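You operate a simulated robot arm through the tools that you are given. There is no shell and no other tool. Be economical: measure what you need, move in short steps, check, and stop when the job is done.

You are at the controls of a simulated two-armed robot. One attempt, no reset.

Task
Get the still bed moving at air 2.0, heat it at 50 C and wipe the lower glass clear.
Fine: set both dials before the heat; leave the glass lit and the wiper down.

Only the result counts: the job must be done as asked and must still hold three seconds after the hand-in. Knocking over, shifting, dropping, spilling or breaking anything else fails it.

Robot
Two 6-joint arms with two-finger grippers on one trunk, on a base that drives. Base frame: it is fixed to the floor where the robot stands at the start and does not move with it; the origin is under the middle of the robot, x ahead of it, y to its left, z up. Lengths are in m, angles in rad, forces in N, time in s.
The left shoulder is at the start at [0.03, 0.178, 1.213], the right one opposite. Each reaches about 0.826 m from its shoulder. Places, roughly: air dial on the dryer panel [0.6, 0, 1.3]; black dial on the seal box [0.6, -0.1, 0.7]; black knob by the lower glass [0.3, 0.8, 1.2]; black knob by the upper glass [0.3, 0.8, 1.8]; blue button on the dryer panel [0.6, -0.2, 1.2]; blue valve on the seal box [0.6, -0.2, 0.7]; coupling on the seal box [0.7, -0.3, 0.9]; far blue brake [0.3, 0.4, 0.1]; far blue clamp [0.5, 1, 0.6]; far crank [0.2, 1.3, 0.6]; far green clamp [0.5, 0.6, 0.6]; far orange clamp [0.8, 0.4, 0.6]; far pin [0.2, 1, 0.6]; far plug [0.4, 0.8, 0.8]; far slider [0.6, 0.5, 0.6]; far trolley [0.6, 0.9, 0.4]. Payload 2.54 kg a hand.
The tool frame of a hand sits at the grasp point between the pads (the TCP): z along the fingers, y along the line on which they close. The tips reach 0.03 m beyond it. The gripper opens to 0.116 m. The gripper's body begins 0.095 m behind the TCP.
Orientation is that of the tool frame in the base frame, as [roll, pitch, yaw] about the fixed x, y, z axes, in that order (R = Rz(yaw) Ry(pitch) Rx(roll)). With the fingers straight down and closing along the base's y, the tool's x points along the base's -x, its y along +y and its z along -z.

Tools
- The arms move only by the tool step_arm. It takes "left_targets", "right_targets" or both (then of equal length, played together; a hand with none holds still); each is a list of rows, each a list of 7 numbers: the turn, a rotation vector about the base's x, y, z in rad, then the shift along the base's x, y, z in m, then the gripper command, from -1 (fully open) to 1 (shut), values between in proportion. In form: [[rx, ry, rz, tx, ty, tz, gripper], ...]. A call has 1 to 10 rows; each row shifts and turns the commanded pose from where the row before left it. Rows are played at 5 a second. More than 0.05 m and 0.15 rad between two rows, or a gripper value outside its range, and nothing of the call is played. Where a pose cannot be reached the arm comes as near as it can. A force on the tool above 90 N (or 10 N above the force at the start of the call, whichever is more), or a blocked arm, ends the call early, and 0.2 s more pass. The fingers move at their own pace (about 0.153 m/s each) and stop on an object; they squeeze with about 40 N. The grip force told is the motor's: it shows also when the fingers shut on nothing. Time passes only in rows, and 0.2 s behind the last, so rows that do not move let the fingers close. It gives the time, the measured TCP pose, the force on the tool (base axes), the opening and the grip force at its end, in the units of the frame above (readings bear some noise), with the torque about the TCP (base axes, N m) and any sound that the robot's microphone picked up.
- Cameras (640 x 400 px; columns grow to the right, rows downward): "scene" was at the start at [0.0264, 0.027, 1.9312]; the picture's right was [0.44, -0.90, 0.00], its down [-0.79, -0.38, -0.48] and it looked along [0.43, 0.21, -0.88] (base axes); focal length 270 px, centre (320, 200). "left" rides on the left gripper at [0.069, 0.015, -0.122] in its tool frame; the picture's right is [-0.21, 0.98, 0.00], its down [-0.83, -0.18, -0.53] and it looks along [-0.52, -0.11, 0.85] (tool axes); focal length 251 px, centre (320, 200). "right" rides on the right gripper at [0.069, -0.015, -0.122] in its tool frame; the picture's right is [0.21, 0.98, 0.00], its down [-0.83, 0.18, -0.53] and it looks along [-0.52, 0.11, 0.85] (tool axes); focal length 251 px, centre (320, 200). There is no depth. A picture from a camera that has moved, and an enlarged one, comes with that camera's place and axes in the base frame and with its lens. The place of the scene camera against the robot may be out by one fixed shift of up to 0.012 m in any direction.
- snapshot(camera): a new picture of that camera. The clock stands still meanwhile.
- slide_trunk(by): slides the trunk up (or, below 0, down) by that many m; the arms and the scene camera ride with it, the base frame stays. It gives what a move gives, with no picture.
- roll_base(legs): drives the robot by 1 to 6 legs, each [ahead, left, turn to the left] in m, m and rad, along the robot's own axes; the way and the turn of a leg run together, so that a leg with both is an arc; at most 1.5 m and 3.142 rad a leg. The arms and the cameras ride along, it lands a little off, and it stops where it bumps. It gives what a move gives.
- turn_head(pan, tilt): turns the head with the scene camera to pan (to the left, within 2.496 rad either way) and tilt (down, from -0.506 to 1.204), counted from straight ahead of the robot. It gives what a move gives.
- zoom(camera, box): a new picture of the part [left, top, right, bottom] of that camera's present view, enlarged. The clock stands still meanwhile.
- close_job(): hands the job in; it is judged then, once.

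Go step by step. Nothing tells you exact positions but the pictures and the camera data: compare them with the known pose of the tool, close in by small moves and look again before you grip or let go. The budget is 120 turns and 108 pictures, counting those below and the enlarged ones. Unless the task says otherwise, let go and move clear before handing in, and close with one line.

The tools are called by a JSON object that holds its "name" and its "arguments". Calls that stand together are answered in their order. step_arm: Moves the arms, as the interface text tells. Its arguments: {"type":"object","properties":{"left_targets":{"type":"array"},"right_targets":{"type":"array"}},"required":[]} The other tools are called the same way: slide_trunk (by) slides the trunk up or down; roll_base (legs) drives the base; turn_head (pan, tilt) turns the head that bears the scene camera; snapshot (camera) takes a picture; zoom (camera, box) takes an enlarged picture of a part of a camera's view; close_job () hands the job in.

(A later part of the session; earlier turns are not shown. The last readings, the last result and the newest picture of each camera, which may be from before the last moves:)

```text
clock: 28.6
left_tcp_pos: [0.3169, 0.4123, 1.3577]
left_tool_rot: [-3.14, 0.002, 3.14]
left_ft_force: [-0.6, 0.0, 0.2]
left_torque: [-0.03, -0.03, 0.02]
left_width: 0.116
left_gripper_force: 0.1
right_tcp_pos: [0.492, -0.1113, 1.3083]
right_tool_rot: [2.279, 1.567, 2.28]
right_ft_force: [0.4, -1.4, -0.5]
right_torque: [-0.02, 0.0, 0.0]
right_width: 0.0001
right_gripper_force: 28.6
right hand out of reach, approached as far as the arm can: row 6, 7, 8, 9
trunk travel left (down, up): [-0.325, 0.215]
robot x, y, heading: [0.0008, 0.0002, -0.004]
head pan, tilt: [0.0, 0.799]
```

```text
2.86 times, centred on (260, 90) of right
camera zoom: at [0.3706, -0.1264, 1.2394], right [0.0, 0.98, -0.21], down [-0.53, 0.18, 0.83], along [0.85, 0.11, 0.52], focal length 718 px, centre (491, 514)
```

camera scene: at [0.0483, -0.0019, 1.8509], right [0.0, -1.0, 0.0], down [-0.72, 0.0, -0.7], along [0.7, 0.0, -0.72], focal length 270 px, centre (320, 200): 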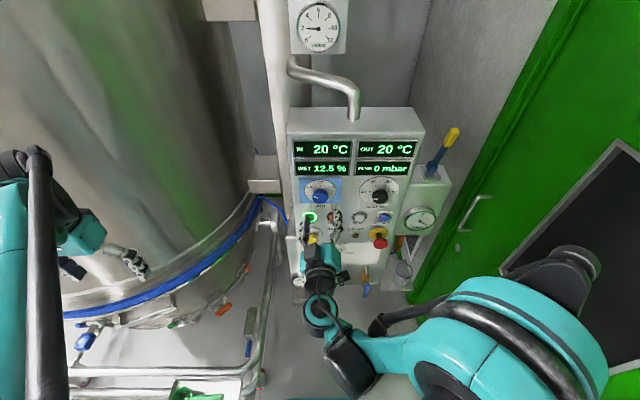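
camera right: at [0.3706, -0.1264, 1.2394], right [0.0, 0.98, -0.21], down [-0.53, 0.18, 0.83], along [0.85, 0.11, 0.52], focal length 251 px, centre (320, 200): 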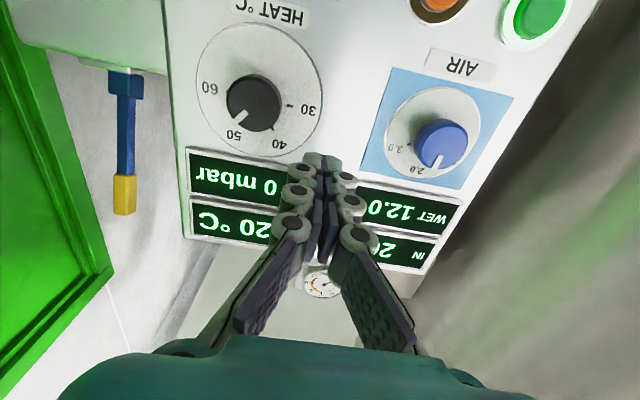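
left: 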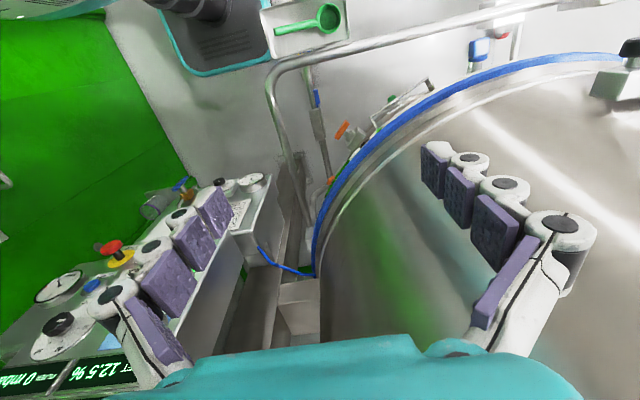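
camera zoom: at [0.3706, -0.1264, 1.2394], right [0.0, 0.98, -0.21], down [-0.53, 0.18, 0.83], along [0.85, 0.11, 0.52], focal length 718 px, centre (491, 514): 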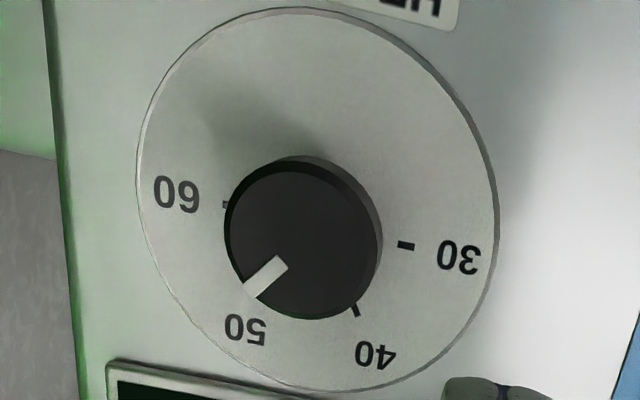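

By the tick geometry the pointer is ~10° beyond 50, likely kicked on release. I'll regrip with the hand level and turn back ~0.18 rad.

{"name": "step_arm", "arguments": {"right_targets": [[0, 0, 0, 0, -0.033, 0, -0.3], [0, 0, 0, 0.01, -0.03, 0, -0.3], [0, 0, 0, 0.03, 0, 0, -0.3], [0, 0, 0, 0.01, 0, -0.008, -0.3], [0, 0, 0, 0, 0, -0.007, -0.3]]}}

{"name": "snapshot", "arguments": {"camera": "right"}}

```text
clock: 29.8
left_tcp_pos: [0.3171, 0.4114, 1.3589]
left_tool_rot: [3.14, 0.002, -3.14]
left_ft_force: [-0.2, -0.5, -0.4]
left_torque: [-0.02, -0.02, -0.03]
left_width: 0.1158
left_gripper_force: 0.0
right_tcp_pos: [0.5417, -0.1767, 1.3009]
right_tool_rot: [1.677, 1.567, 1.677]
right_ft_force: [-0.5, 0.0, 0.6]
right_torque: [0.0, -0.01, -0.01]
right_width: 0.0755
right_gripper_force: 0.1
right hand out of reach, approached as far as the arm can: row 5
trunk travel left (down, up): [-0.325, 0.215]
robot x, y, heading: [0.0046, -0.0044, 0.005]
head pan, tilt: [0.0, 0.799]
```

```text
71 pictures are left
camera right: at [0.4208, -0.191, 1.2315], right [0.0, 0.98, -0.21], down [-0.53, 0.18, 0.83], along [0.85, 0.11, 0.52], focal length 251 px, centre (320, 200)
```

right: 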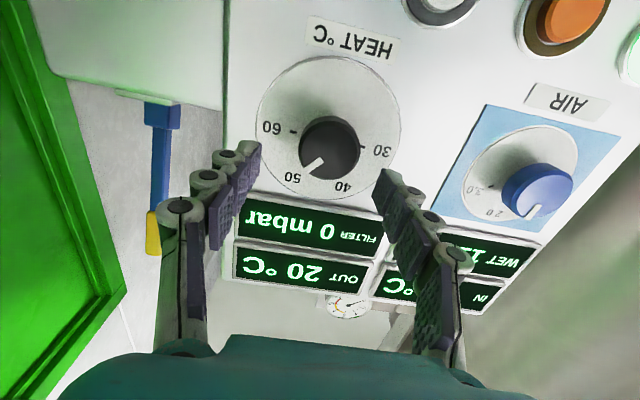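

{"name": "step_arm", "arguments": {"right_targets": [[0, 0, 0, 0.025, 0.001, 0, -0.3], [0, 0, 0, 0.016, 0.001, -0.004, -0.3], [0, 0, 0, 0, 0, -0.0045, -0.3], [0, 0, 0, 0, 0, 0, 0.1], [0, 0, 0, 0, 0, 0, 0.5], [0, 0, 0, 0, 0, 0, 0.5]]}}

{"name": "zoom", "arguments": {"camera": "scene", "box": [360, 172, 402, 200]}}

```text
clock: 31.2
left_tcp_pos: [0.3177, 0.4134, 1.356]
left_tool_rot: [-3.139, 0.0, -3.142]
left_ft_force: [-0.3, -0.6, 0.0]
left_torque: [0.0, 0.03, 0.03]
left_width: 0.1158
left_gripper_force: 0.0
right_tcp_pos: [0.5832, -0.1705, 1.2916]
right_tool_rot: [2.094, 1.569, 2.1]
right_ft_force: [-3.6, 13.3, -2.4]
right_torque: [-0.07, -0.13, 0.47]
right_width: 0.0423
right_gripper_force: 45.1
trunk travel left (down, up): [-0.325, 0.215]
robot x, y, heading: [-0.0001, -0.0016, -0.0]
head pan, tilt: [0.0, 0.799]
```

```text
14.29 times, centred on (381, 186) of scene
camera zoom: at [0.0482, 0.0022, 1.8508], right [0.0, -1.0, 0.0], down [-0.72, 0.0, -0.7], along [0.7, 0.0, -0.72], focal length 3860 px, centre (-551, 400)
```

zoom: 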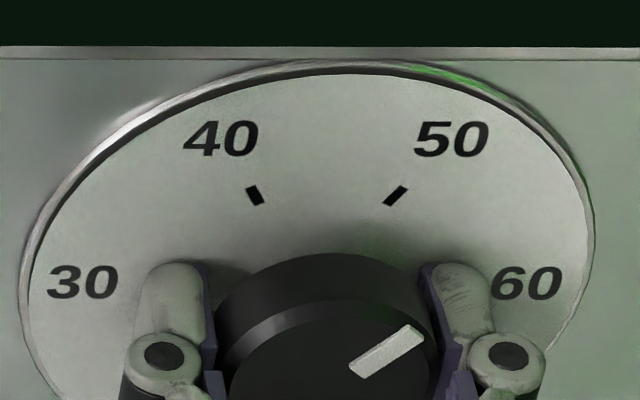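

The knob sits 3–4 mm further left than I assumed; I'll relieve that and turn back.

{"name": "step_arm", "arguments": {"right_targets": [[0, 0, 0, 0, 0.004, 0, 0.5], [-0.09, 0, 0, 0, 0, 0, 0.5], [-0.1, 0, 0, 0, 0, 0, 0.5], [0, 0, 0, 0, 0, 0, 0.5]]}}

{"name": "zoom", "arguments": {"camera": "scene", "box": [360, 172, 402, 200]}}

```text
clock: 32.2
left_tcp_pos: [0.3176, 0.4105, 1.358]
left_tool_rot: [-3.141, 0.003, 3.141]
left_ft_force: [-0.7, -0.3, -0.2]
left_torque: [-0.02, 0.0, 0.0]
left_width: 0.1161
left_gripper_force: 0.1
right_tcp_pos: [0.5829, -0.1717, 1.2914]
right_tool_rot: [-1.577, 1.383, -1.578]
right_ft_force: [-1.3, -0.9, 1.3]
right_torque: [-0.04, 0.17, -0.46]
right_width: 0.0423
right_gripper_force: 45.0
trunk travel left (down, up): [-0.325, 0.215]
robot x, y, heading: [0.0001, -0.0007, 0.0]
head pan, tilt: [0.0, 0.799]
```

```text
14.29 times, centred on (381, 186) of scene
camera zoom: at [0.0482, -0.0012, 1.8509], right [0.0, -1.0, 0.0], down [-0.72, 0.0, -0.7], along [0.7, 0.0, -0.72], focal length 3860 px, centre (-551, 400)
```

zoom: 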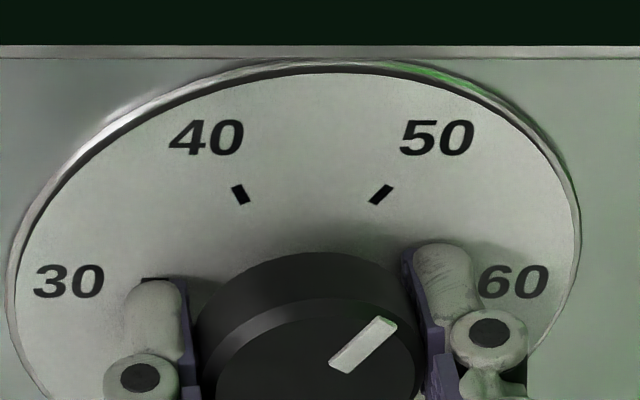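

Still a few degrees past; one more small turn back.

{"name": "step_arm", "arguments": {"right_targets": [[-0.09, 0, 0, 0, 0, 0, 0.5], [0, 0, 0, 0, 0, 0, 0.5]]}}

{"name": "zoom", "arguments": {"camera": "scene", "box": [360, 172, 402, 200]}}

{"name": "zoom", "arguments": {"camera": "right", "box": [250, 100, 410, 260]}}

```text
clock: 32.8
left_tcp_pos: [0.3163, 0.4113, 1.3593]
left_tool_rot: [-3.139, 0.003, 3.141]
left_ft_force: [0.0, -0.5, 0.2]
left_torque: [0.03, 0.0, -0.01]
left_width: 0.1161
left_gripper_force: 0.1
right_tcp_pos: [0.5832, -0.1713, 1.2911]
right_tool_rot: [-1.573, 1.294, -1.571]
right_ft_force: [7.2, -4.9, 25.3]
right_torque: [0.08, -0.11, -0.1]
right_width: 0.0422
right_gripper_force: 44.9
trunk travel left (down, up): [-0.325, 0.215]
robot x, y, heading: [0.001, 0.0011, -0.001]
head pan, tilt: [0.0, 0.799]
```

```text
14.29 times, centred on (381, 186) of scene
camera zoom: at [0.0477, -0.0018, 1.8511], right [0.0, -1.0, 0.0], down [-0.72, 0.0, -0.7], along [0.7, 0.0, -0.72], focal length 3860 px, centre (-551, 400)
```

zoom: 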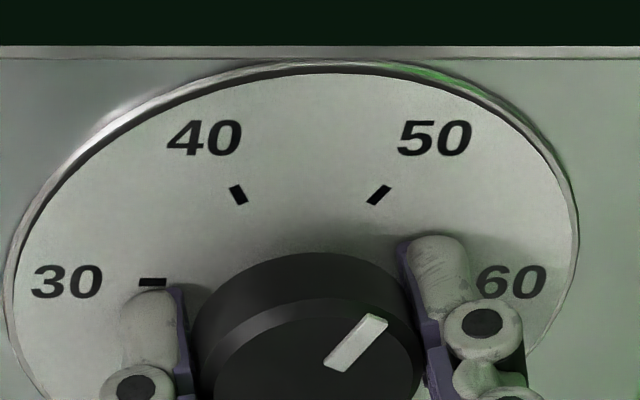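

```text
2.50 times, centred on (330, 180) of right
camera zoom: at [0.4618, -0.2048, 1.2289], right [0.0, 0.88, -0.47], down [-0.53, 0.4, 0.75], along [0.85, 0.25, 0.47], focal length 629 px, centre (295, 250)
```

zoom: 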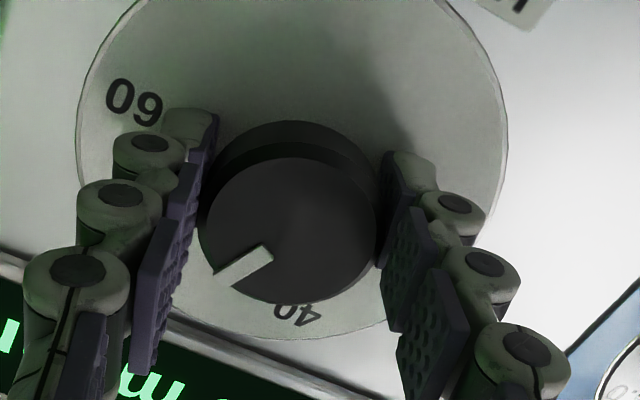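

Pointer now lines up with 50. Release after easing the residual force, back off, and check.

{"name": "step_arm", "arguments": {"right_targets": [[0, 0, 0, 0, 0, 0.002, 0.5], [0, 0, 0, 0, 0, 0, 0.2], [0, 0, 0, 0, 0, 0, -0.3], [0, 0, 0, -0.04, 0, 0, -0.3], [0, 0, 0, -0.03, 0.02, 0, -0.3], [0, 0, 0, -0.02, 0.04, 0, 0.5]]}}

{"name": "zoom", "arguments": {"camera": "scene", "box": [360, 172, 402, 200]}}

{"name": "snapshot", "arguments": {"camera": "right"}}

```text
clock: 34.2
left_tcp_pos: [0.3167, 0.4117, 1.3576]
left_tool_rot: [3.141, 0.002, 3.14]
left_ft_force: [-0.5, -0.1, -0.6]
left_torque: [-0.03, 0.02, 0.02]
left_width: 0.116
left_gripper_force: 0.2
right_tcp_pos: [0.4939, -0.1096, 1.3082]
right_tool_rot: [-1.586, 1.293, -1.582]
right_ft_force: [0.3, 0.0, 0.4]
right_torque: [0.01, 0.03, -0.01]
right_width: 0.0292
right_gripper_force: 0.1
right hand out of reach, approached as far as the arm can: row 4, 5
trunk travel left (down, up): [-0.325, 0.215]
robot x, y, heading: [0.0001, 0.0014, -0.0]
head pan, tilt: [0.0, 0.799]
```

```text
14.29 times, centred on (381, 186) of scene
camera zoom: at [0.0484, 0.0006, 1.8508], right [0.0, -1.0, 0.0], down [-0.72, 0.0, -0.7], along [0.7, 0.0, -0.72], focal length 3860 px, centre (-551, 400)
```

zoom: 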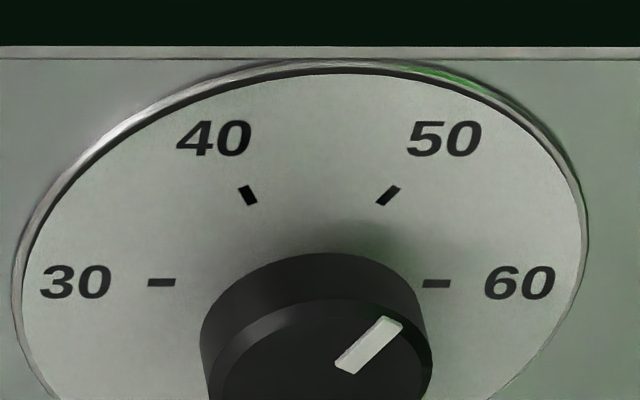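

```text
65 pictures are left
camera right: at [0.3728, -0.1429, 1.2456], right [0.0, 0.88, -0.47], down [-0.53, 0.4, 0.75], along [0.85, 0.25, 0.47], focal length 251 px, centre (320, 200)
```

right: 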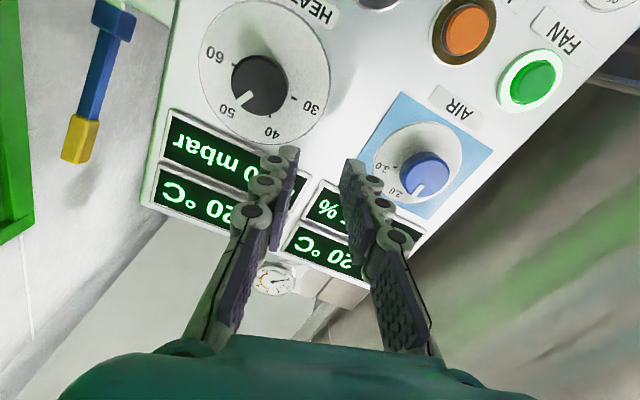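

Heat pointer settled within a couple of degrees of 50. Now the HEAT button, which I place at about y=-0.050, z=1.185; I'll close the fingers and bring the hand down with the trunk.

{"name": "slide_trunk", "arguments": {"by": -0.12}}

{"name": "step_arm", "arguments": {"right_targets": [[0.14, 0, 0, 0, 0.02, 0, 1], [0.13, 0, 0, 0.01, 0.02, 0, 1], [0, 0, 0, 0.02, 0.02, -0.002, 1], [0, 0, 0, 0, 0, 0, 1]]}}

{"name": "snapshot", "arguments": {"camera": "right"}}

{"name": "snapshot", "arguments": {"camera": "scene"}}

```text
clock: 35.7
left_tcp_pos: [0.318, 0.4118, 1.2379]
left_tool_rot: [3.141, 0.0, -3.141]
left_ft_force: [0.1, 0.1, 0.0]
left_torque: [0.01, -0.01, 0.0]
left_width: 0.1161
left_gripper_force: 0.0
right_tcp_pos: [0.4945, -0.1108, 1.1888]
right_tool_rot: [-1.583, 1.295, -1.586]
right_ft_force: [-0.6, -0.2, 0.6]
right_torque: [0.0, -0.02, -0.04]
right_width: 0.0292
right_gripper_force: 0.2
trunk travel left (down, up): [-0.205, 0.335]
robot x, y, heading: [-0.0024, -0.0006, -0.0]
head pan, tilt: [0.0, 0.799]
```

```text
clock: 36.7
left_tcp_pos: [0.3176, 0.4104, 1.2388]
left_tool_rot: [3.141, 0.001, 3.141]
left_ft_force: [-0.3, -0.1, 0.1]
left_torque: [0.05, -0.03, -0.01]
left_width: 0.1161
left_gripper_force: 0.0
right_tcp_pos: [0.5234, -0.052, 1.1866]
right_tool_rot: [-2.127, 1.566, -2.124]
right_ft_force: [-0.4, 0.3, -0.1]
right_torque: [-0.01, -0.02, -0.01]
right_width: 0.0001
right_gripper_force: 28.6
trunk travel left (down, up): [-0.205, 0.335]
robot x, y, heading: [0.0012, 0.0025, 0.0]
head pan, tilt: [0.0, 0.799]
```

```text
64 pictures are left
camera right: at [0.4028, -0.0669, 1.1182], right [0.0, 0.98, -0.22], down [-0.53, 0.18, 0.83], along [0.85, 0.12, 0.52], focal length 251 px, centre (320, 200)
```

right: 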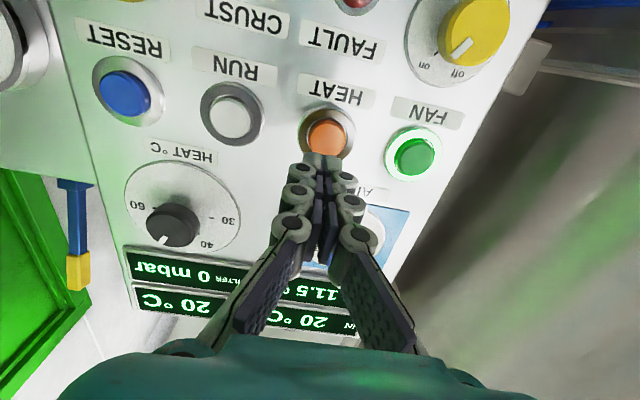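

```text
63 pictures are left
camera scene: at [0.0477, -0.0019, 1.7309], right [0.0, -1.0, 0.0], down [-0.72, 0.0, -0.7], along [0.7, 0.0, -0.72], focal length 270 px, centre (320, 200)
```

scene: 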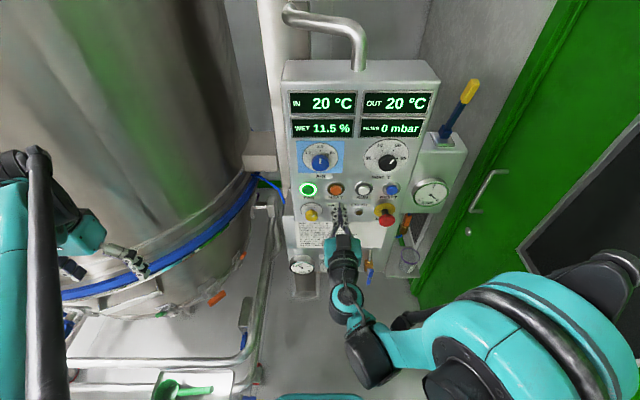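

The HEAT button is at y≈-0.048, z≈1.182, directly ahead of the fingertips. Pressing forward carefully.

{"name": "step_arm", "arguments": {"right_targets": [[0, 0, 0, 0.03, 0.003, -0.004, 1], [0, 0, 0, 0.01, 0, 0, 1], [0, 0, 0, 0.006, 0, 0, 1], [0, 0, 0, 0.005, 0, 0, 1]]}}

{"name": "zoom", "arguments": {"camera": "scene", "box": [285, 85, 445, 225]}}

```text
clock: 37.7
left_tcp_pos: [0.3178, 0.4114, 1.2378]
left_tool_rot: [3.141, 0.001, -3.142]
left_ft_force: [-0.4, -1.0, -0.3]
left_torque: [0.02, 0.01, 0.0]
left_width: 0.1158
left_gripper_force: 0.1
right_tcp_pos: [0.5752, -0.0484, 1.1822]
right_tool_rot: [-2.127, 1.563, -2.124]
right_ft_force: [-0.3, -0.8, 0.1]
right_torque: [-0.02, 0.02, 0.02]
right_width: 0.0003
right_gripper_force: 28.6
trunk travel left (down, up): [-0.205, 0.335]
robot x, y, heading: [0.0007, 0.0005, -0.002]
head pan, tilt: [0.0, 0.799]
```

```text
2.86 times, centred on (365, 155) of scene
camera zoom: at [0.0485, -0.0012, 1.7309], right [0.0, -1.0, 0.0], down [-0.72, 0.0, -0.7], along [0.7, 0.0, -0.72], focal length 772 px, centre (191, 329)
```

zoom: 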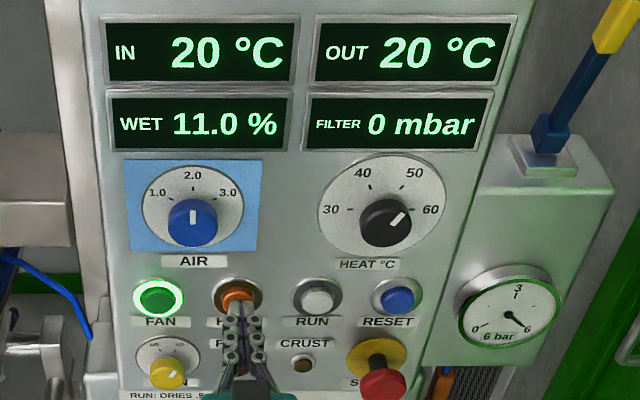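

No contact yet; continuing in small steps.

{"name": "step_arm", "arguments": {"right_targets": [[0, 0, 0, 0.005, 0, 0, 1], [0, 0, 0, 0.005, 0, 0, 1], [0, 0, 0, 0.004, 0, 0, 1], [0, 0, 0, 0.004, 0, 0, 1]]}}

{"name": "zoom", "arguments": {"camera": "scene", "box": [285, 85, 445, 225]}}

```text
clock: 38.7
left_tcp_pos: [0.3097, 0.4107, 1.2394]
left_tool_rot: [-3.142, 0.007, -3.141]
left_ft_force: [-0.5, 0.8, -0.7]
left_torque: [0.0, 0.0, -0.02]
left_width: 0.1161
left_gripper_force: 0.0
right_tcp_pos: [0.5843, -0.0487, 1.1843]
right_tool_rot: [-1.257, 1.567, -1.256]
right_ft_force: [-61.2, -1.6, -24.5]
right_torque: [0.13, 0.71, -0.03]
right_width: 0.006
right_gripper_force: 28.5
trunk travel left (down, up): [-0.205, 0.335]
robot x, y, heading: [-0.0006, 0.0004, 0.002]
head pan, tilt: [0.0, 0.799]
heard: click
```

```text
2.86 times, centred on (365, 155) of scene
camera zoom: at [0.0386, -0.0017, 1.7309], right [0.0, -1.0, 0.0], down [-0.71, 0.0, -0.7], along [0.7, 0.0, -0.71], focal length 772 px, centre (191, 329)
```

zoom: 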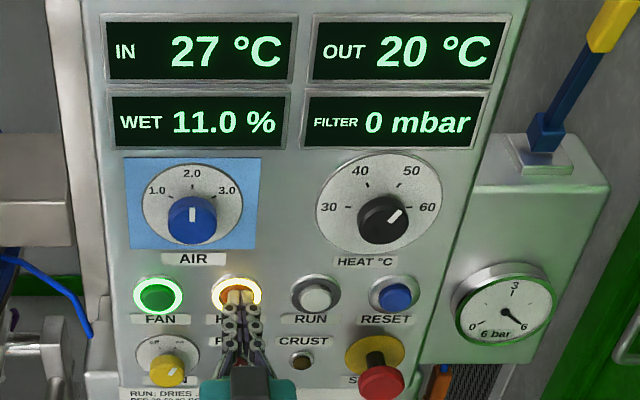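

HEAT clicked and lit, IN is climbing. I'll back off and look toward the lower glass.

{"name": "step_arm", "arguments": {"right_targets": [[0, 0, 0, -0.03, 0, 0, 1], [0, 0, 0, -0.03, 0, 0, 1], [0, 0, 0, -0.03, 0, 0, 1]]}}

{"name": "turn_head", "arguments": {"pan": 1.2, "tilt": 0.6}}

{"name": "snapshot", "arguments": {"camera": "scene"}}

{"name": "turn_head", "arguments": {"pan": 2.4, "tilt": 0.7}}

{"name": "snapshot", "arguments": {"camera": "scene"}}

```text
clock: 39.5
left_tcp_pos: [0.3188, 0.4111, 1.2379]
left_tool_rot: [-3.141, 0.001, -3.141]
left_ft_force: [-0.9, 1.1, 0.2]
left_torque: [0.04, -0.03, 0.02]
left_width: 0.1161
left_gripper_force: 0.0
right_tcp_pos: [0.504, -0.0474, 1.1842]
right_tool_rot: [-2.071, 1.563, -2.067]
right_ft_force: [0.2, 0.4, 0.3]
right_torque: [0.02, 0.01, 0.02]
right_width: 0.0
right_gripper_force: 28.8
trunk travel left (down, up): [-0.205, 0.335]
robot x, y, heading: [-0.0024, 0.0015, -0.001]
head pan, tilt: [0.0, 0.799]
```

```text
clock: 40.9
left_tcp_pos: [0.3174, 0.4105, 1.2383]
left_tool_rot: [3.141, 0.002, 3.141]
left_ft_force: [0.1, -0.4, -0.2]
left_torque: [0.0, -0.02, 0.0]
left_width: 0.1159
left_gripper_force: 0.1
right_tcp_pos: [0.5058, -0.0489, 1.1831]
right_tool_rot: [-2.133, 1.563, -2.131]
right_ft_force: [-0.2, -0.1, -0.1]
right_torque: [0.01, 0.02, -0.01]
right_width: 0.0
right_gripper_force: 28.4
trunk travel left (down, up): [-0.205, 0.335]
robot x, y, heading: [0.0042, 0.001, -0.001]
head pan, tilt: [1.201, 0.6]
```

```text
60 pictures are left
camera scene: at [0.0, 0.0813, 1.7477], right [0.93, -0.36, 0.0], down [-0.2, -0.53, -0.82], along [0.3, 0.77, -0.57], focal length 270 px, centre (320, 200)
```

scene: 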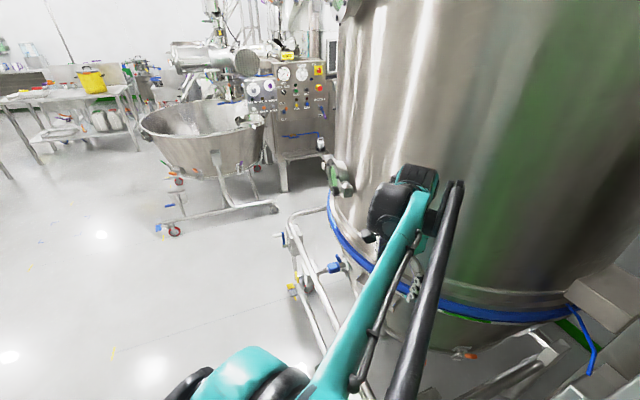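

```text
clock: 42.3
left_tcp_pos: [0.317, 0.4102, 1.2391]
left_tool_rot: [-3.141, 0.003, -3.141]
left_ft_force: [-0.4, 0.0, 0.9]
left_torque: [-0.02, 0.0, 0.03]
left_width: 0.116
left_gripper_force: 0.2
right_tcp_pos: [0.5044, -0.0473, 1.1835]
right_tool_rot: [-2.13, 1.564, -2.129]
right_ft_force: [0.0, 0.0, -0.3]
right_torque: [0.02, -0.02, 0.01]
right_width: 0.0002
right_gripper_force: 28.6
trunk travel left (down, up): [-0.205, 0.335]
robot x, y, heading: [0.0015, 0.0008, 0.003]
head pan, tilt: [2.4, 0.7]
```

```text
59 pictures are left
camera scene: at [-0.0946, 0.0563, 1.7391], right [0.68, 0.74, 0.0], down [0.47, -0.44, -0.77], along [-0.56, 0.52, -0.64], focal length 270 px, centre (320, 200)
```

scene: 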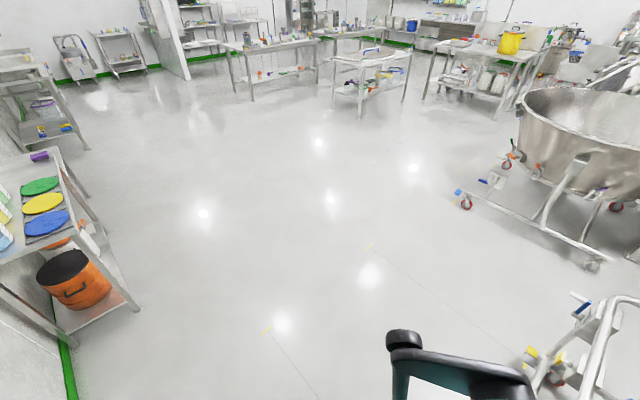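

There's plenty of floor behind and left. I'll back the robot out 0.4 m and shift left 0.55 m to face the lower glass.

{"name": "roll_base", "arguments": {"legs": [[-0.4, 0, 0], [0, 0.55, 0]]}}

{"name": "turn_head", "arguments": {"pan": 0.3, "tilt": 0.6}}

{"name": "snapshot", "arguments": {"camera": "scene"}}

```text
clock: 47.6
left_tcp_pos: [-0.0877, 0.9636, 1.2378]
left_tool_rot: [-3.141, 0.001, 3.141]
left_ft_force: [0.2, -0.1, -0.5]
left_torque: [-0.01, 0.03, 0.01]
left_width: 0.1159
left_gripper_force: 0.0
right_tcp_pos: [0.0979, 0.5045, 1.1831]
right_tool_rot: [-2.088, 1.564, -2.09]
right_ft_force: [0.3, 0.1, -0.2]
right_torque: [0.01, 0.01, 0.02]
right_width: 0.0
right_gripper_force: 28.5
trunk travel left (down, up): [-0.205, 0.335]
robot x, y, heading: [-0.406, 0.5512, -0.001]
head pan, tilt: [2.4, 0.7]
```

```text
clock: 49.6
left_tcp_pos: [-0.0897, 0.963, 1.2383]
left_tool_rot: [-3.141, 0.004, 3.138]
left_ft_force: [-0.1, -0.6, 0.4]
left_torque: [0.01, 0.0, -0.01]
left_width: 0.1161
left_gripper_force: 0.0
right_tcp_pos: [0.0974, 0.5045, 1.1835]
right_tool_rot: [-2.127, 1.564, -2.126]
right_ft_force: [-0.4, -0.4, 0.3]
right_torque: [0.02, 0.02, 0.0]
right_width: 0.0
right_gripper_force: 29.1
trunk travel left (down, up): [-0.205, 0.335]
robot x, y, heading: [-0.4085, 0.553, -0.0]
head pan, tilt: [0.3, 0.6]
```

```text
58 pictures are left
camera scene: at [-0.3541, 0.5777, 1.7477], right [0.29, -0.96, 0.0], down [-0.54, -0.17, -0.82], along [0.79, 0.24, -0.57], focal length 270 px, centre (320, 200)
```

scene: 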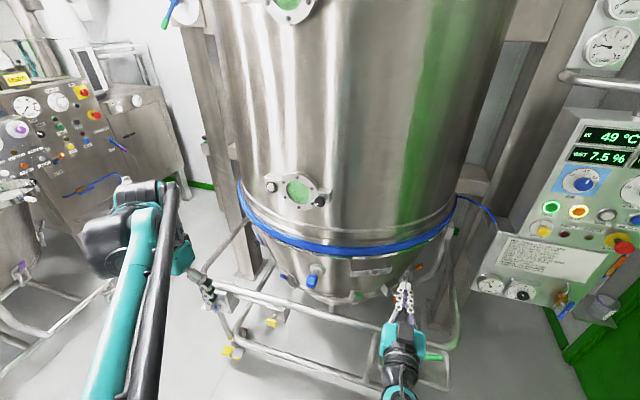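

IN has risen to 49 °C and the bed is drying. The lower glass is in view; zooming on it and on the displays.

{"name": "zoom", "arguments": {"camera": "scene", "box": [255, 165, 345, 221]}}

{"name": "zoom", "arguments": {"camera": "scene", "box": [530, 110, 640, 250]}}

```text
7.11 times, centred on (300, 193) of scene
camera zoom: at [-0.3541, 0.5777, 1.7477], right [0.29, -0.96, 0.0], down [-0.54, -0.17, -0.82], along [0.79, 0.24, -0.57], focal length 1922 px, centre (462, 250)
```

zoom: 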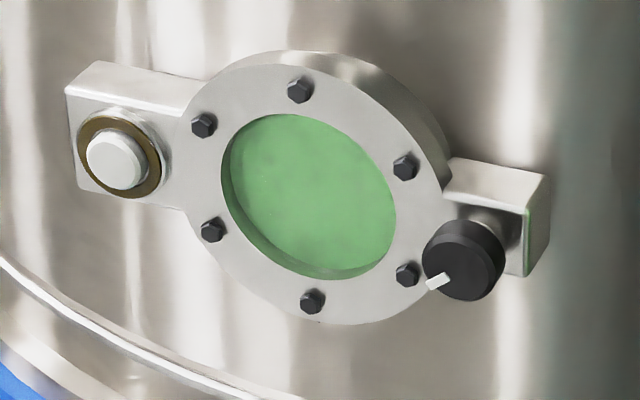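

```text
2.86 times, centred on (585, 180) of scene
camera zoom: at [-0.3541, 0.5777, 1.7477], right [0.29, -0.96, 0.0], down [-0.54, -0.17, -0.82], along [0.79, 0.24, -0.57], focal length 772 px, centre (-437, 257)
```

zoom: 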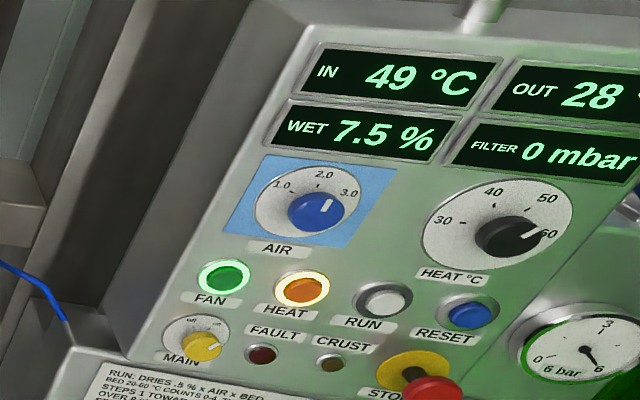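

The lower glass is unlit and fogged: lamp button on its left (~y 0.96, z 1.27), wiper knob on its right (~x 0.33, y 0.784, z 1.25), pointer at lower left. I'll move the base so the right hand faces them.

{"name": "roll_base", "arguments": {"legs": [[0, 0.33, 0], [0.11, 0, 0]]}}

{"name": "snapshot", "arguments": {"camera": "right"}}

{"name": "snapshot", "arguments": {"camera": "scene"}}

```text
clock: 52.6
left_tcp_pos: [0.0191, 1.3058, 1.2375]
left_tool_rot: [-3.141, -0.002, -3.138]
left_ft_force: [-0.1, -0.1, 0.7]
left_torque: [-0.02, 0.02, 0.0]
left_width: 0.1162
left_gripper_force: 0.0
right_tcp_pos: [0.2082, 0.8487, 1.1837]
right_tool_rot: [-2.26, 1.565, -2.253]
right_ft_force: [-0.2, -0.6, 0.1]
right_torque: [-0.01, -0.02, -0.01]
right_width: 0.0
right_gripper_force: 28.8
trunk travel left (down, up): [-0.205, 0.335]
robot x, y, heading: [-0.2931, 0.892, 0.003]
head pan, tilt: [0.3, 0.6]
```

```text
55 pictures are left
camera right: at [0.0868, 0.8331, 1.1141], right [-0.01, 0.98, -0.22], down [-0.53, 0.18, 0.83], along [0.85, 0.12, 0.52], focal length 251 px, centre (320, 200)
```

right: 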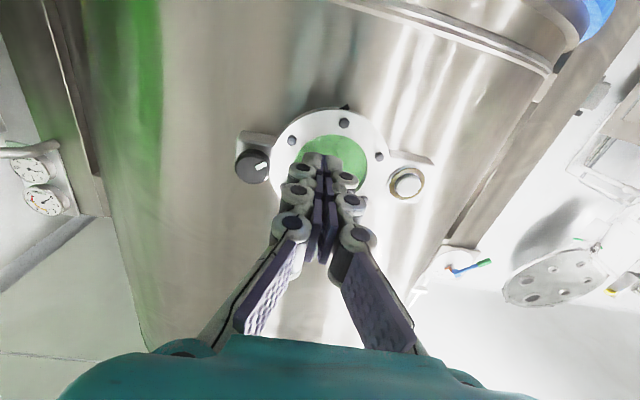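

```text
54 pictures are left
camera scene: at [-0.2434, 0.9194, 1.7477], right [0.3, -0.95, 0.0], down [-0.54, -0.17, -0.82], along [0.79, 0.25, -0.57], focal length 270 px, centre (320, 200)
```

scene: 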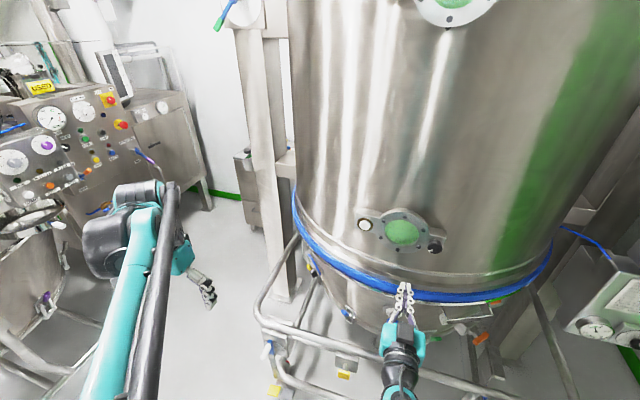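

Triangulated: knob ≈ (0.338, 0.789, 1.244), lamp button ≈ (0.376, 0.981, 1.241). I'll press the lamp first: raise the trunk 6 cm and line up.

{"name": "slide_trunk", "arguments": {"by": 0.06}}

{"name": "step_arm", "arguments": {"right_targets": [[0, 0, 0, 0, 0.045, 0, 1], [0, 0, 0, 0.01, 0.045, 0, 1], [0, 0, 0, 0.02, 0.04, 0, 1], [0, 0, 0, 0.03, 0, -0.002, 1], [0, 0, 0, 0.03, 0, 0, 1], [0, 0, 0, 0.015, 0, 0, 1]]}}

{"name": "snapshot", "arguments": {"camera": "right"}}

{"name": "zoom", "arguments": {"camera": "scene", "box": [340, 180, 470, 270]}}

```text
clock: 53.6
left_tcp_pos: [0.0182, 1.3061, 1.2976]
left_tool_rot: [3.141, 0.002, -3.138]
left_ft_force: [0.1, -0.1, -0.9]
left_torque: [0.02, 0.01, 0.05]
left_width: 0.1161
left_gripper_force: 0.1
right_tcp_pos: [0.2076, 0.8488, 1.2432]
right_tool_rot: [-2.165, 1.564, -2.162]
right_ft_force: [0.0, 0.3, -0.3]
right_torque: [0.0, -0.03, -0.02]
right_width: 0.0001
right_gripper_force: 29.1
trunk travel left (down, up): [-0.265, 0.275]
robot x, y, heading: [-0.296, 0.8978, 0.009]
head pan, tilt: [0.3, 0.6]
```

```text
clock: 55.0
left_tcp_pos: [0.0198, 1.3069, 1.2977]
left_tool_rot: [3.14, 0.004, -3.139]
left_ft_force: [0.1, -0.1, -0.6]
left_torque: [0.01, 0.0, 0.04]
left_width: 0.1159
left_gripper_force: 0.0
right_tcp_pos: [0.3117, 0.9782, 1.2412]
right_tool_rot: [-2.158, 1.564, -2.152]
right_ft_force: [0.0, 0.0, 0.3]
right_torque: [0.01, -0.01, 0.01]
right_width: 0.0
right_gripper_force: 28.6
trunk travel left (down, up): [-0.265, 0.275]
robot x, y, heading: [-0.2953, 0.8935, 0.003]
head pan, tilt: [0.3, 0.6]
```

```text
53 pictures are left
camera right: at [0.1909, 0.9624, 1.1721], right [-0.01, 0.98, -0.22], down [-0.53, 0.18, 0.83], along [0.85, 0.12, 0.52], focal length 251 px, centre (320, 200)
```

right: 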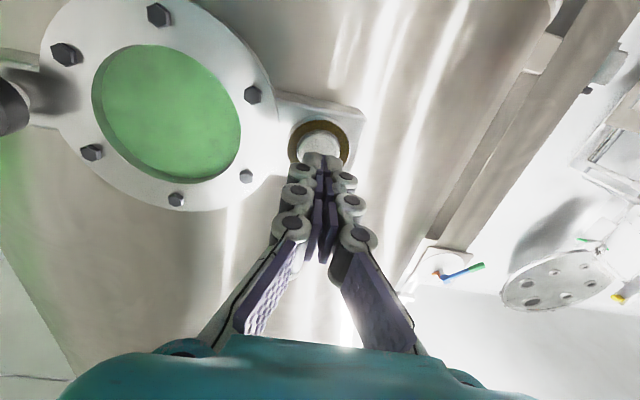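

```text
4.44 times, centred on (405, 225) of scene
camera zoom: at [-0.2447, 0.9197, 1.8077], right [0.3, -0.95, 0.0], down [-0.54, -0.17, -0.82], along [0.79, 0.25, -0.57], focal length 1201 px, centre (-58, 89)
```

zoom: 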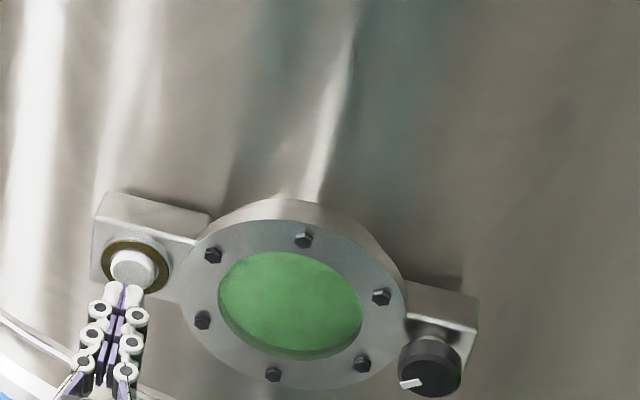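

Fingertips are lined up on the lamp button. Pressing forward in small steps.

{"name": "step_arm", "arguments": {"right_targets": [[0, 0, 0, 0.015, 0, -0.004, 1], [0, 0, 0, 0.008, 0, 0, 1], [0, 0, 0, 0.005, 0, 0, 1], [0, 0, 0, 0.005, 0, 0, 1], [0, 0, 0, 0.005, 0, 0, 1]]}}

{"name": "zoom", "arguments": {"camera": "scene", "box": [340, 180, 470, 270]}}

```text
clock: 56.2
left_tcp_pos: [0.011, 1.3076, 1.3001]
left_tool_rot: [3.14, 0.005, -3.137]
left_ft_force: [0.7, 0.1, -0.1]
left_torque: [0.01, 0.04, -0.04]
left_width: 0.1159
left_gripper_force: 0.1
right_tcp_pos: [0.3404, 0.98, 1.2407]
right_tool_rot: [-1.438, 1.569, -1.429]
right_ft_force: [-59.5, -3.5, -27.1]
right_torque: [0.2, 0.73, -0.39]
right_width: 0.006
right_gripper_force: 29.0
trunk travel left (down, up): [-0.265, 0.275]
robot x, y, heading: [-0.2943, 0.8936, -0.003]
head pan, tilt: [0.3, 0.6]
heard: click
```

```text
4.44 times, centred on (405, 225) of scene
camera zoom: at [-0.2555, 0.9194, 1.8077], right [0.3, -0.95, 0.0], down [-0.53, -0.17, -0.83], along [0.79, 0.25, -0.56], focal length 1201 px, centre (-58, 89)
```

zoom: 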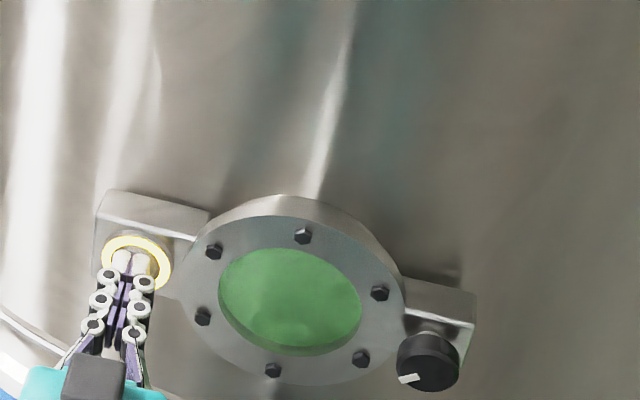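

Lamp is lit. Back off and move across to the wiper knob, pre-rolling the wrist with fingers open.

{"name": "step_arm", "arguments": {"right_targets": [[0, 0, 0, -0.04, 0, 0, 1], [0, 0, 0, -0.045, 0, 0, 1], [0, 0, 0, -0.02, -0.04, 0, 1], [-0.12, 0, 0, 0, -0.049, 0, 1], [-0.12, 0, 0, 0, -0.049, 0, 0], [-0.12, 0, 0, 0, -0.045, 0, -0.3], [-0.12, 0, 0, 0, -0.006, 0, -0.3], [-0.12, 0, 0, 0, 0, 0, -0.3]]}}

{"name": "snapshot", "arguments": {"camera": "right"}}

{"name": "zoom", "arguments": {"camera": "scene", "box": [340, 180, 480, 270]}}

```text
clock: 58.0
left_tcp_pos: [0.0177, 1.3066, 1.2989]
left_tool_rot: [-3.141, 0.002, -3.139]
left_ft_force: [0.5, -0.2, 1.1]
left_torque: [0.02, -0.02, -0.03]
left_width: 0.1158
left_gripper_force: 0.1
right_tcp_pos: [0.2448, 0.7896, 1.2382]
right_tool_rot: [-1.581, 0.964, -1.577]
right_ft_force: [-1.4, -0.1, 0.0]
right_torque: [0.0, 0.0, 0.02]
right_width: 0.0752
right_gripper_force: 0.0
trunk travel left (down, up): [-0.265, 0.275]
robot x, y, heading: [-0.2981, 0.8935, 0.003]
head pan, tilt: [0.3, 0.6]
```

```text
50 pictures are left
camera right: at [0.1242, 0.737, 1.1907], right [-0.01, 0.68, -0.73], down [-0.53, 0.62, 0.58], along [0.85, 0.39, 0.36], focal length 251 px, centre (320, 200)
```

right: 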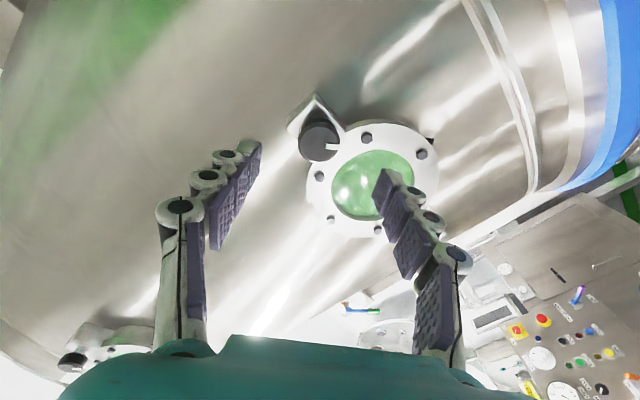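

```text
4.44 times, centred on (410, 225) of scene
camera zoom: at [-0.2451, 0.9192, 1.8077], right [0.3, -0.95, 0.0], down [-0.54, -0.17, -0.83], along [0.79, 0.25, -0.56], focal length 1201 px, centre (-80, 89)
```

zoom: 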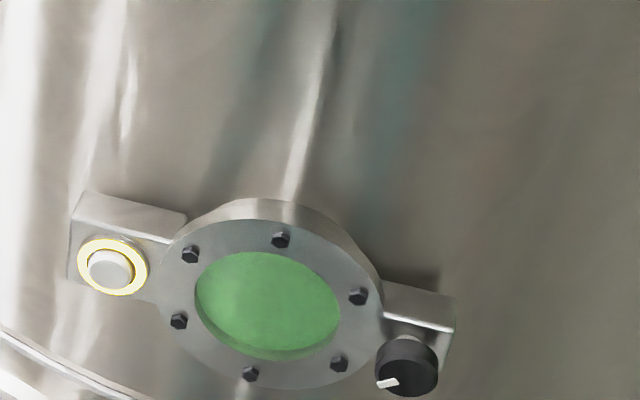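

Knob axis ≈ (y 0.789, z 1.241), cap at x≈0.336, the rim with its bolts at ~0.355. I'll approach so the tips stay just short of the bolts and check.

{"name": "step_arm", "arguments": {"right_targets": [[0, 0, 0, 0.03, 0, 0.003, -0.1], [0, 0, 0, 0.03, 0, 0, -0.1], [0, 0, 0, 0.005, 0, 0, -0.1]]}}

{"name": "snapshot", "arguments": {"camera": "right"}}

{"name": "zoom", "arguments": {"camera": "scene", "box": [380, 210, 470, 270]}}

```text
clock: 58.8
left_tcp_pos: [0.0185, 1.3082, 1.2979]
left_tool_rot: [3.141, 0.002, -3.14]
left_ft_force: [0.3, -0.7, -0.5]
left_torque: [0.0, -0.03, 0.04]
left_width: 0.116
left_gripper_force: 0.1
right_tcp_pos: [0.31, 0.7904, 1.2414]
right_tool_rot: [-1.581, 0.965, -1.575]
right_ft_force: [0.1, -0.6, -0.7]
right_torque: [-0.02, -0.01, 0.0]
right_width: 0.0637
right_gripper_force: 0.1
trunk travel left (down, up): [-0.265, 0.275]
robot x, y, heading: [-0.2991, 0.8921, 0.005]
head pan, tilt: [0.3, 0.6]
```

```text
48 pictures are left
camera right: at [0.1892, 0.7385, 1.1932], right [-0.01, 0.68, -0.73], down [-0.53, 0.62, 0.58], along [0.85, 0.39, 0.36], focal length 251 px, centre (320, 200)
```

right: 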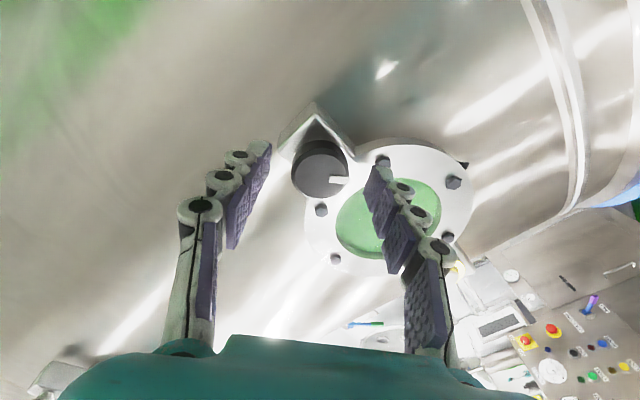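

```text
6.67 times, centred on (425, 240) of scene
camera zoom: at [-0.2454, 0.9198, 1.8077], right [0.3, -0.95, 0.0], down [-0.54, -0.17, -0.83], along [0.79, 0.25, -0.56], focal length 1801 px, centre (-380, -67)
```

zoom: 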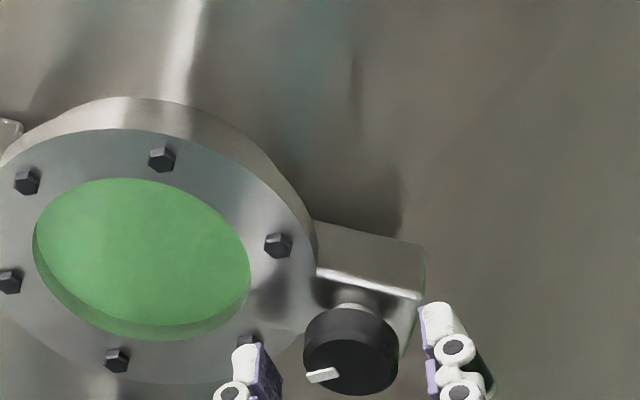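

The knob is between the fingers and a lower bolt sits behind the left finger. I'll advance 1 cm and close.

{"name": "step_arm", "arguments": {"right_targets": [[0, 0, 0, 0.006, 0, 0, -0.1], [0, 0, 0, 0.005, 0, 0, -0.1], [0, 0, 0, 0, 0, 0, 0.2], [0, 0, 0, 0, 0, 0, 0.5], [0, 0, 0, 0, 0, 0, 0.5]]}}

{"name": "snapshot", "arguments": {"camera": "right"}}

```text
clock: 60.0
left_tcp_pos: [0.0184, 1.307, 1.2973]
left_tool_rot: [-3.141, 0.001, -3.137]
left_ft_force: [0.3, 0.3, -0.5]
left_torque: [0.02, -0.02, 0.01]
left_width: 0.1159
left_gripper_force: 0.1
right_tcp_pos: [0.3204, 0.7898, 1.2409]
right_tool_rot: [-1.581, 0.967, -1.578]
right_ft_force: [1.5, -1.2, 3.5]
right_torque: [-0.03, -0.33, -0.42]
right_width: 0.035
right_gripper_force: 45.2
trunk travel left (down, up): [-0.265, 0.275]
robot x, y, heading: [-0.2978, 0.8958, 0.002]
head pan, tilt: [0.3, 0.6]
```

```text
46 pictures are left
camera right: at [0.2001, 0.738, 1.1929], right [-0.01, 0.68, -0.73], down [-0.53, 0.62, 0.58], along [0.85, 0.39, 0.36], focal length 251 px, centre (320, 200)
```

right: 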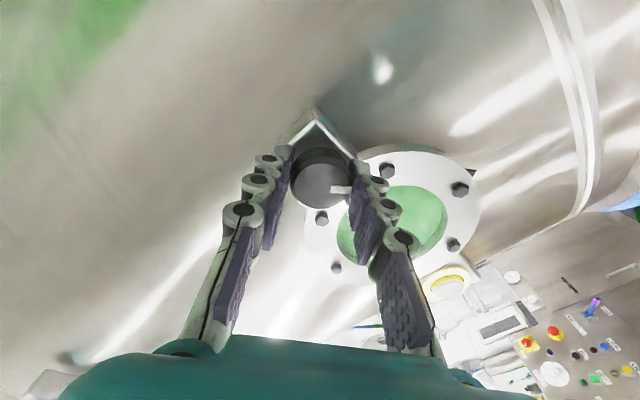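

Gripped at 35 mm, well centred. I'll turn clockwise about 40° and watch the glass.

{"name": "step_arm", "arguments": {"right_targets": [[0.12, 0, 0, 0, 0, 0, 0.5], [0.12, 0, 0, 0, 0, 0, 0.5], [0.12, 0, 0, 0, 0, 0, 0.5], [0.12, 0, 0, 0, 0, 0, 0.5], [0.12, 0, 0, 0, 0, 0, 0.5]]}}

{"name": "zoom", "arguments": {"camera": "scene", "box": [340, 180, 480, 270]}}

```text
clock: 61.2
left_tcp_pos: [0.0181, 1.306, 1.2979]
left_tool_rot: [-3.141, 0.002, -3.138]
left_ft_force: [0.4, 0.4, 0.0]
left_torque: [-0.01, 0.0, 0.01]
left_width: 0.1159
left_gripper_force: 0.0
right_tcp_pos: [0.3215, 0.7891, 1.2408]
right_tool_rot: [-2.487, 1.565, -2.484]
right_ft_force: [2.8, -2.7, 3.2]
right_torque: [-0.04, -0.41, -0.56]
right_width: 0.035
right_gripper_force: 44.7
trunk travel left (down, up): [-0.265, 0.275]
robot x, y, heading: [-0.2938, 0.8935, 0.003]
head pan, tilt: [0.3, 0.6]
```

```text
4.44 times, centred on (410, 225) of scene
camera zoom: at [-0.2449, 0.9192, 1.8077], right [0.3, -0.95, 0.0], down [-0.54, -0.17, -0.82], along [0.79, 0.25, -0.57], focal length 1201 px, centre (-80, 89)
```

zoom: 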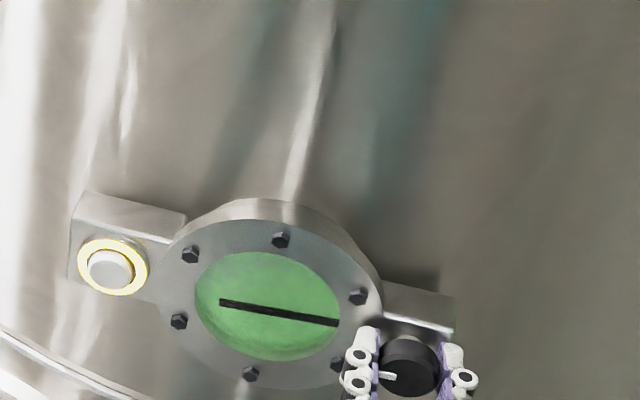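

The wiper blade has swept from the bottom to the middle. Continue up to the top.

{"name": "step_arm", "arguments": {"right_targets": [[0.12, 0, 0, 0, 0, 0, 0.5], [0.12, 0, 0, 0, 0, 0, 0.5], [0.12, 0, 0, 0, 0, 0, 0.5], [0.12, 0, 0, 0, 0, 0, 0.5], [0.12, 0, 0, 0, 0, 0, 0.5], [0.12, 0, 0, 0, 0, 0, 0.5]]}}

{"name": "zoom", "arguments": {"camera": "scene", "box": [340, 180, 480, 270]}}

```text
clock: 62.6
left_tcp_pos: [0.0189, 1.3071, 1.2984]
left_tool_rot: [3.141, 0.002, -3.138]
left_ft_force: [-0.3, -0.4, -0.3]
left_torque: [-0.01, -0.01, 0.0]
left_width: 0.116
left_gripper_force: 0.1
right_tcp_pos: [0.3206, 0.7889, 1.2415]
right_tool_rot: [1.57, 0.854, 1.576]
right_ft_force: [4.7, -5.2, 6.3]
right_torque: [-0.08, -0.33, -0.93]
right_width: 0.0349
right_gripper_force: 45.1
trunk travel left (down, up): [-0.265, 0.275]
robot x, y, heading: [-0.2937, 0.8921, 0.004]
head pan, tilt: [0.3, 0.6]
```

```text
4.44 times, centred on (410, 225) of scene
camera zoom: at [-0.2448, 0.9186, 1.8078], right [0.3, -0.95, 0.0], down [-0.54, -0.17, -0.83], along [0.79, 0.25, -0.56], focal length 1201 px, centre (-80, 89)
```

zoom: 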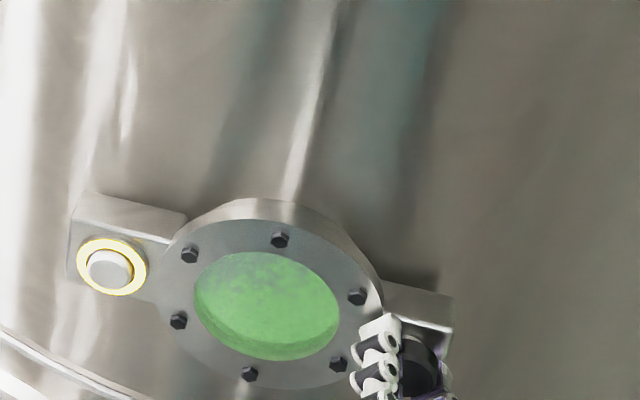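

The blade seems nearly at the top. A bit more to the end stop, then zoom.

{"name": "step_arm", "arguments": {"right_targets": [[0.1, 0, 0, 0, 0, 0, 0.5], [0.1, 0, 0, 0, 0, 0, 0.5], [0.06, 0, 0, 0, 0, 0, 0.5]]}}

{"name": "zoom", "arguments": {"camera": "scene", "box": [375, 210, 435, 265]}}

```text
clock: 63.4
left_tcp_pos: [0.0186, 1.3063, 1.2981]
left_tool_rot: [-3.141, 0.001, -3.139]
left_ft_force: [0.0, -0.4, 1.0]
left_torque: [0.0, -0.01, 0.01]
left_width: 0.116
left_gripper_force: 0.2
right_tcp_pos: [0.3204, 0.7887, 1.2406]
right_tool_rot: [1.568, 0.593, 1.576]
right_ft_force: [-2.1, -6.0, -7.2]
right_torque: [-0.68, 0.47, -0.29]
right_width: 0.0345
right_gripper_force: 45.1
trunk travel left (down, up): [-0.265, 0.275]
robot x, y, heading: [-0.2991, 0.8954, 0.002]
head pan, tilt: [0.3, 0.6]
```

```text
7.27 times, centred on (405, 238) of scene
camera zoom: at [-0.2444, 0.9182, 1.8076], right [0.3, -0.95, 0.0], down [-0.54, -0.17, -0.82], along [0.79, 0.25, -0.57], focal length 1965 px, centre (-298, -73)
```

zoom: 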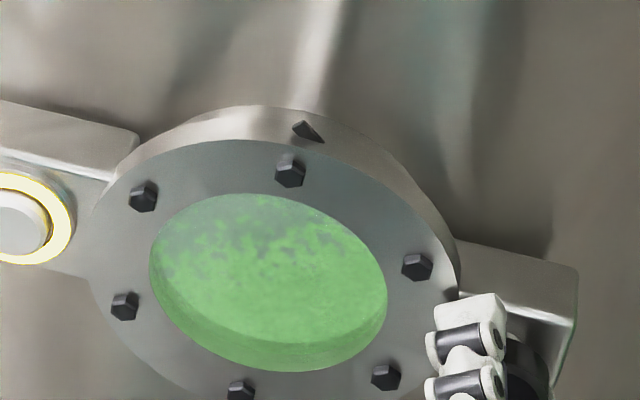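

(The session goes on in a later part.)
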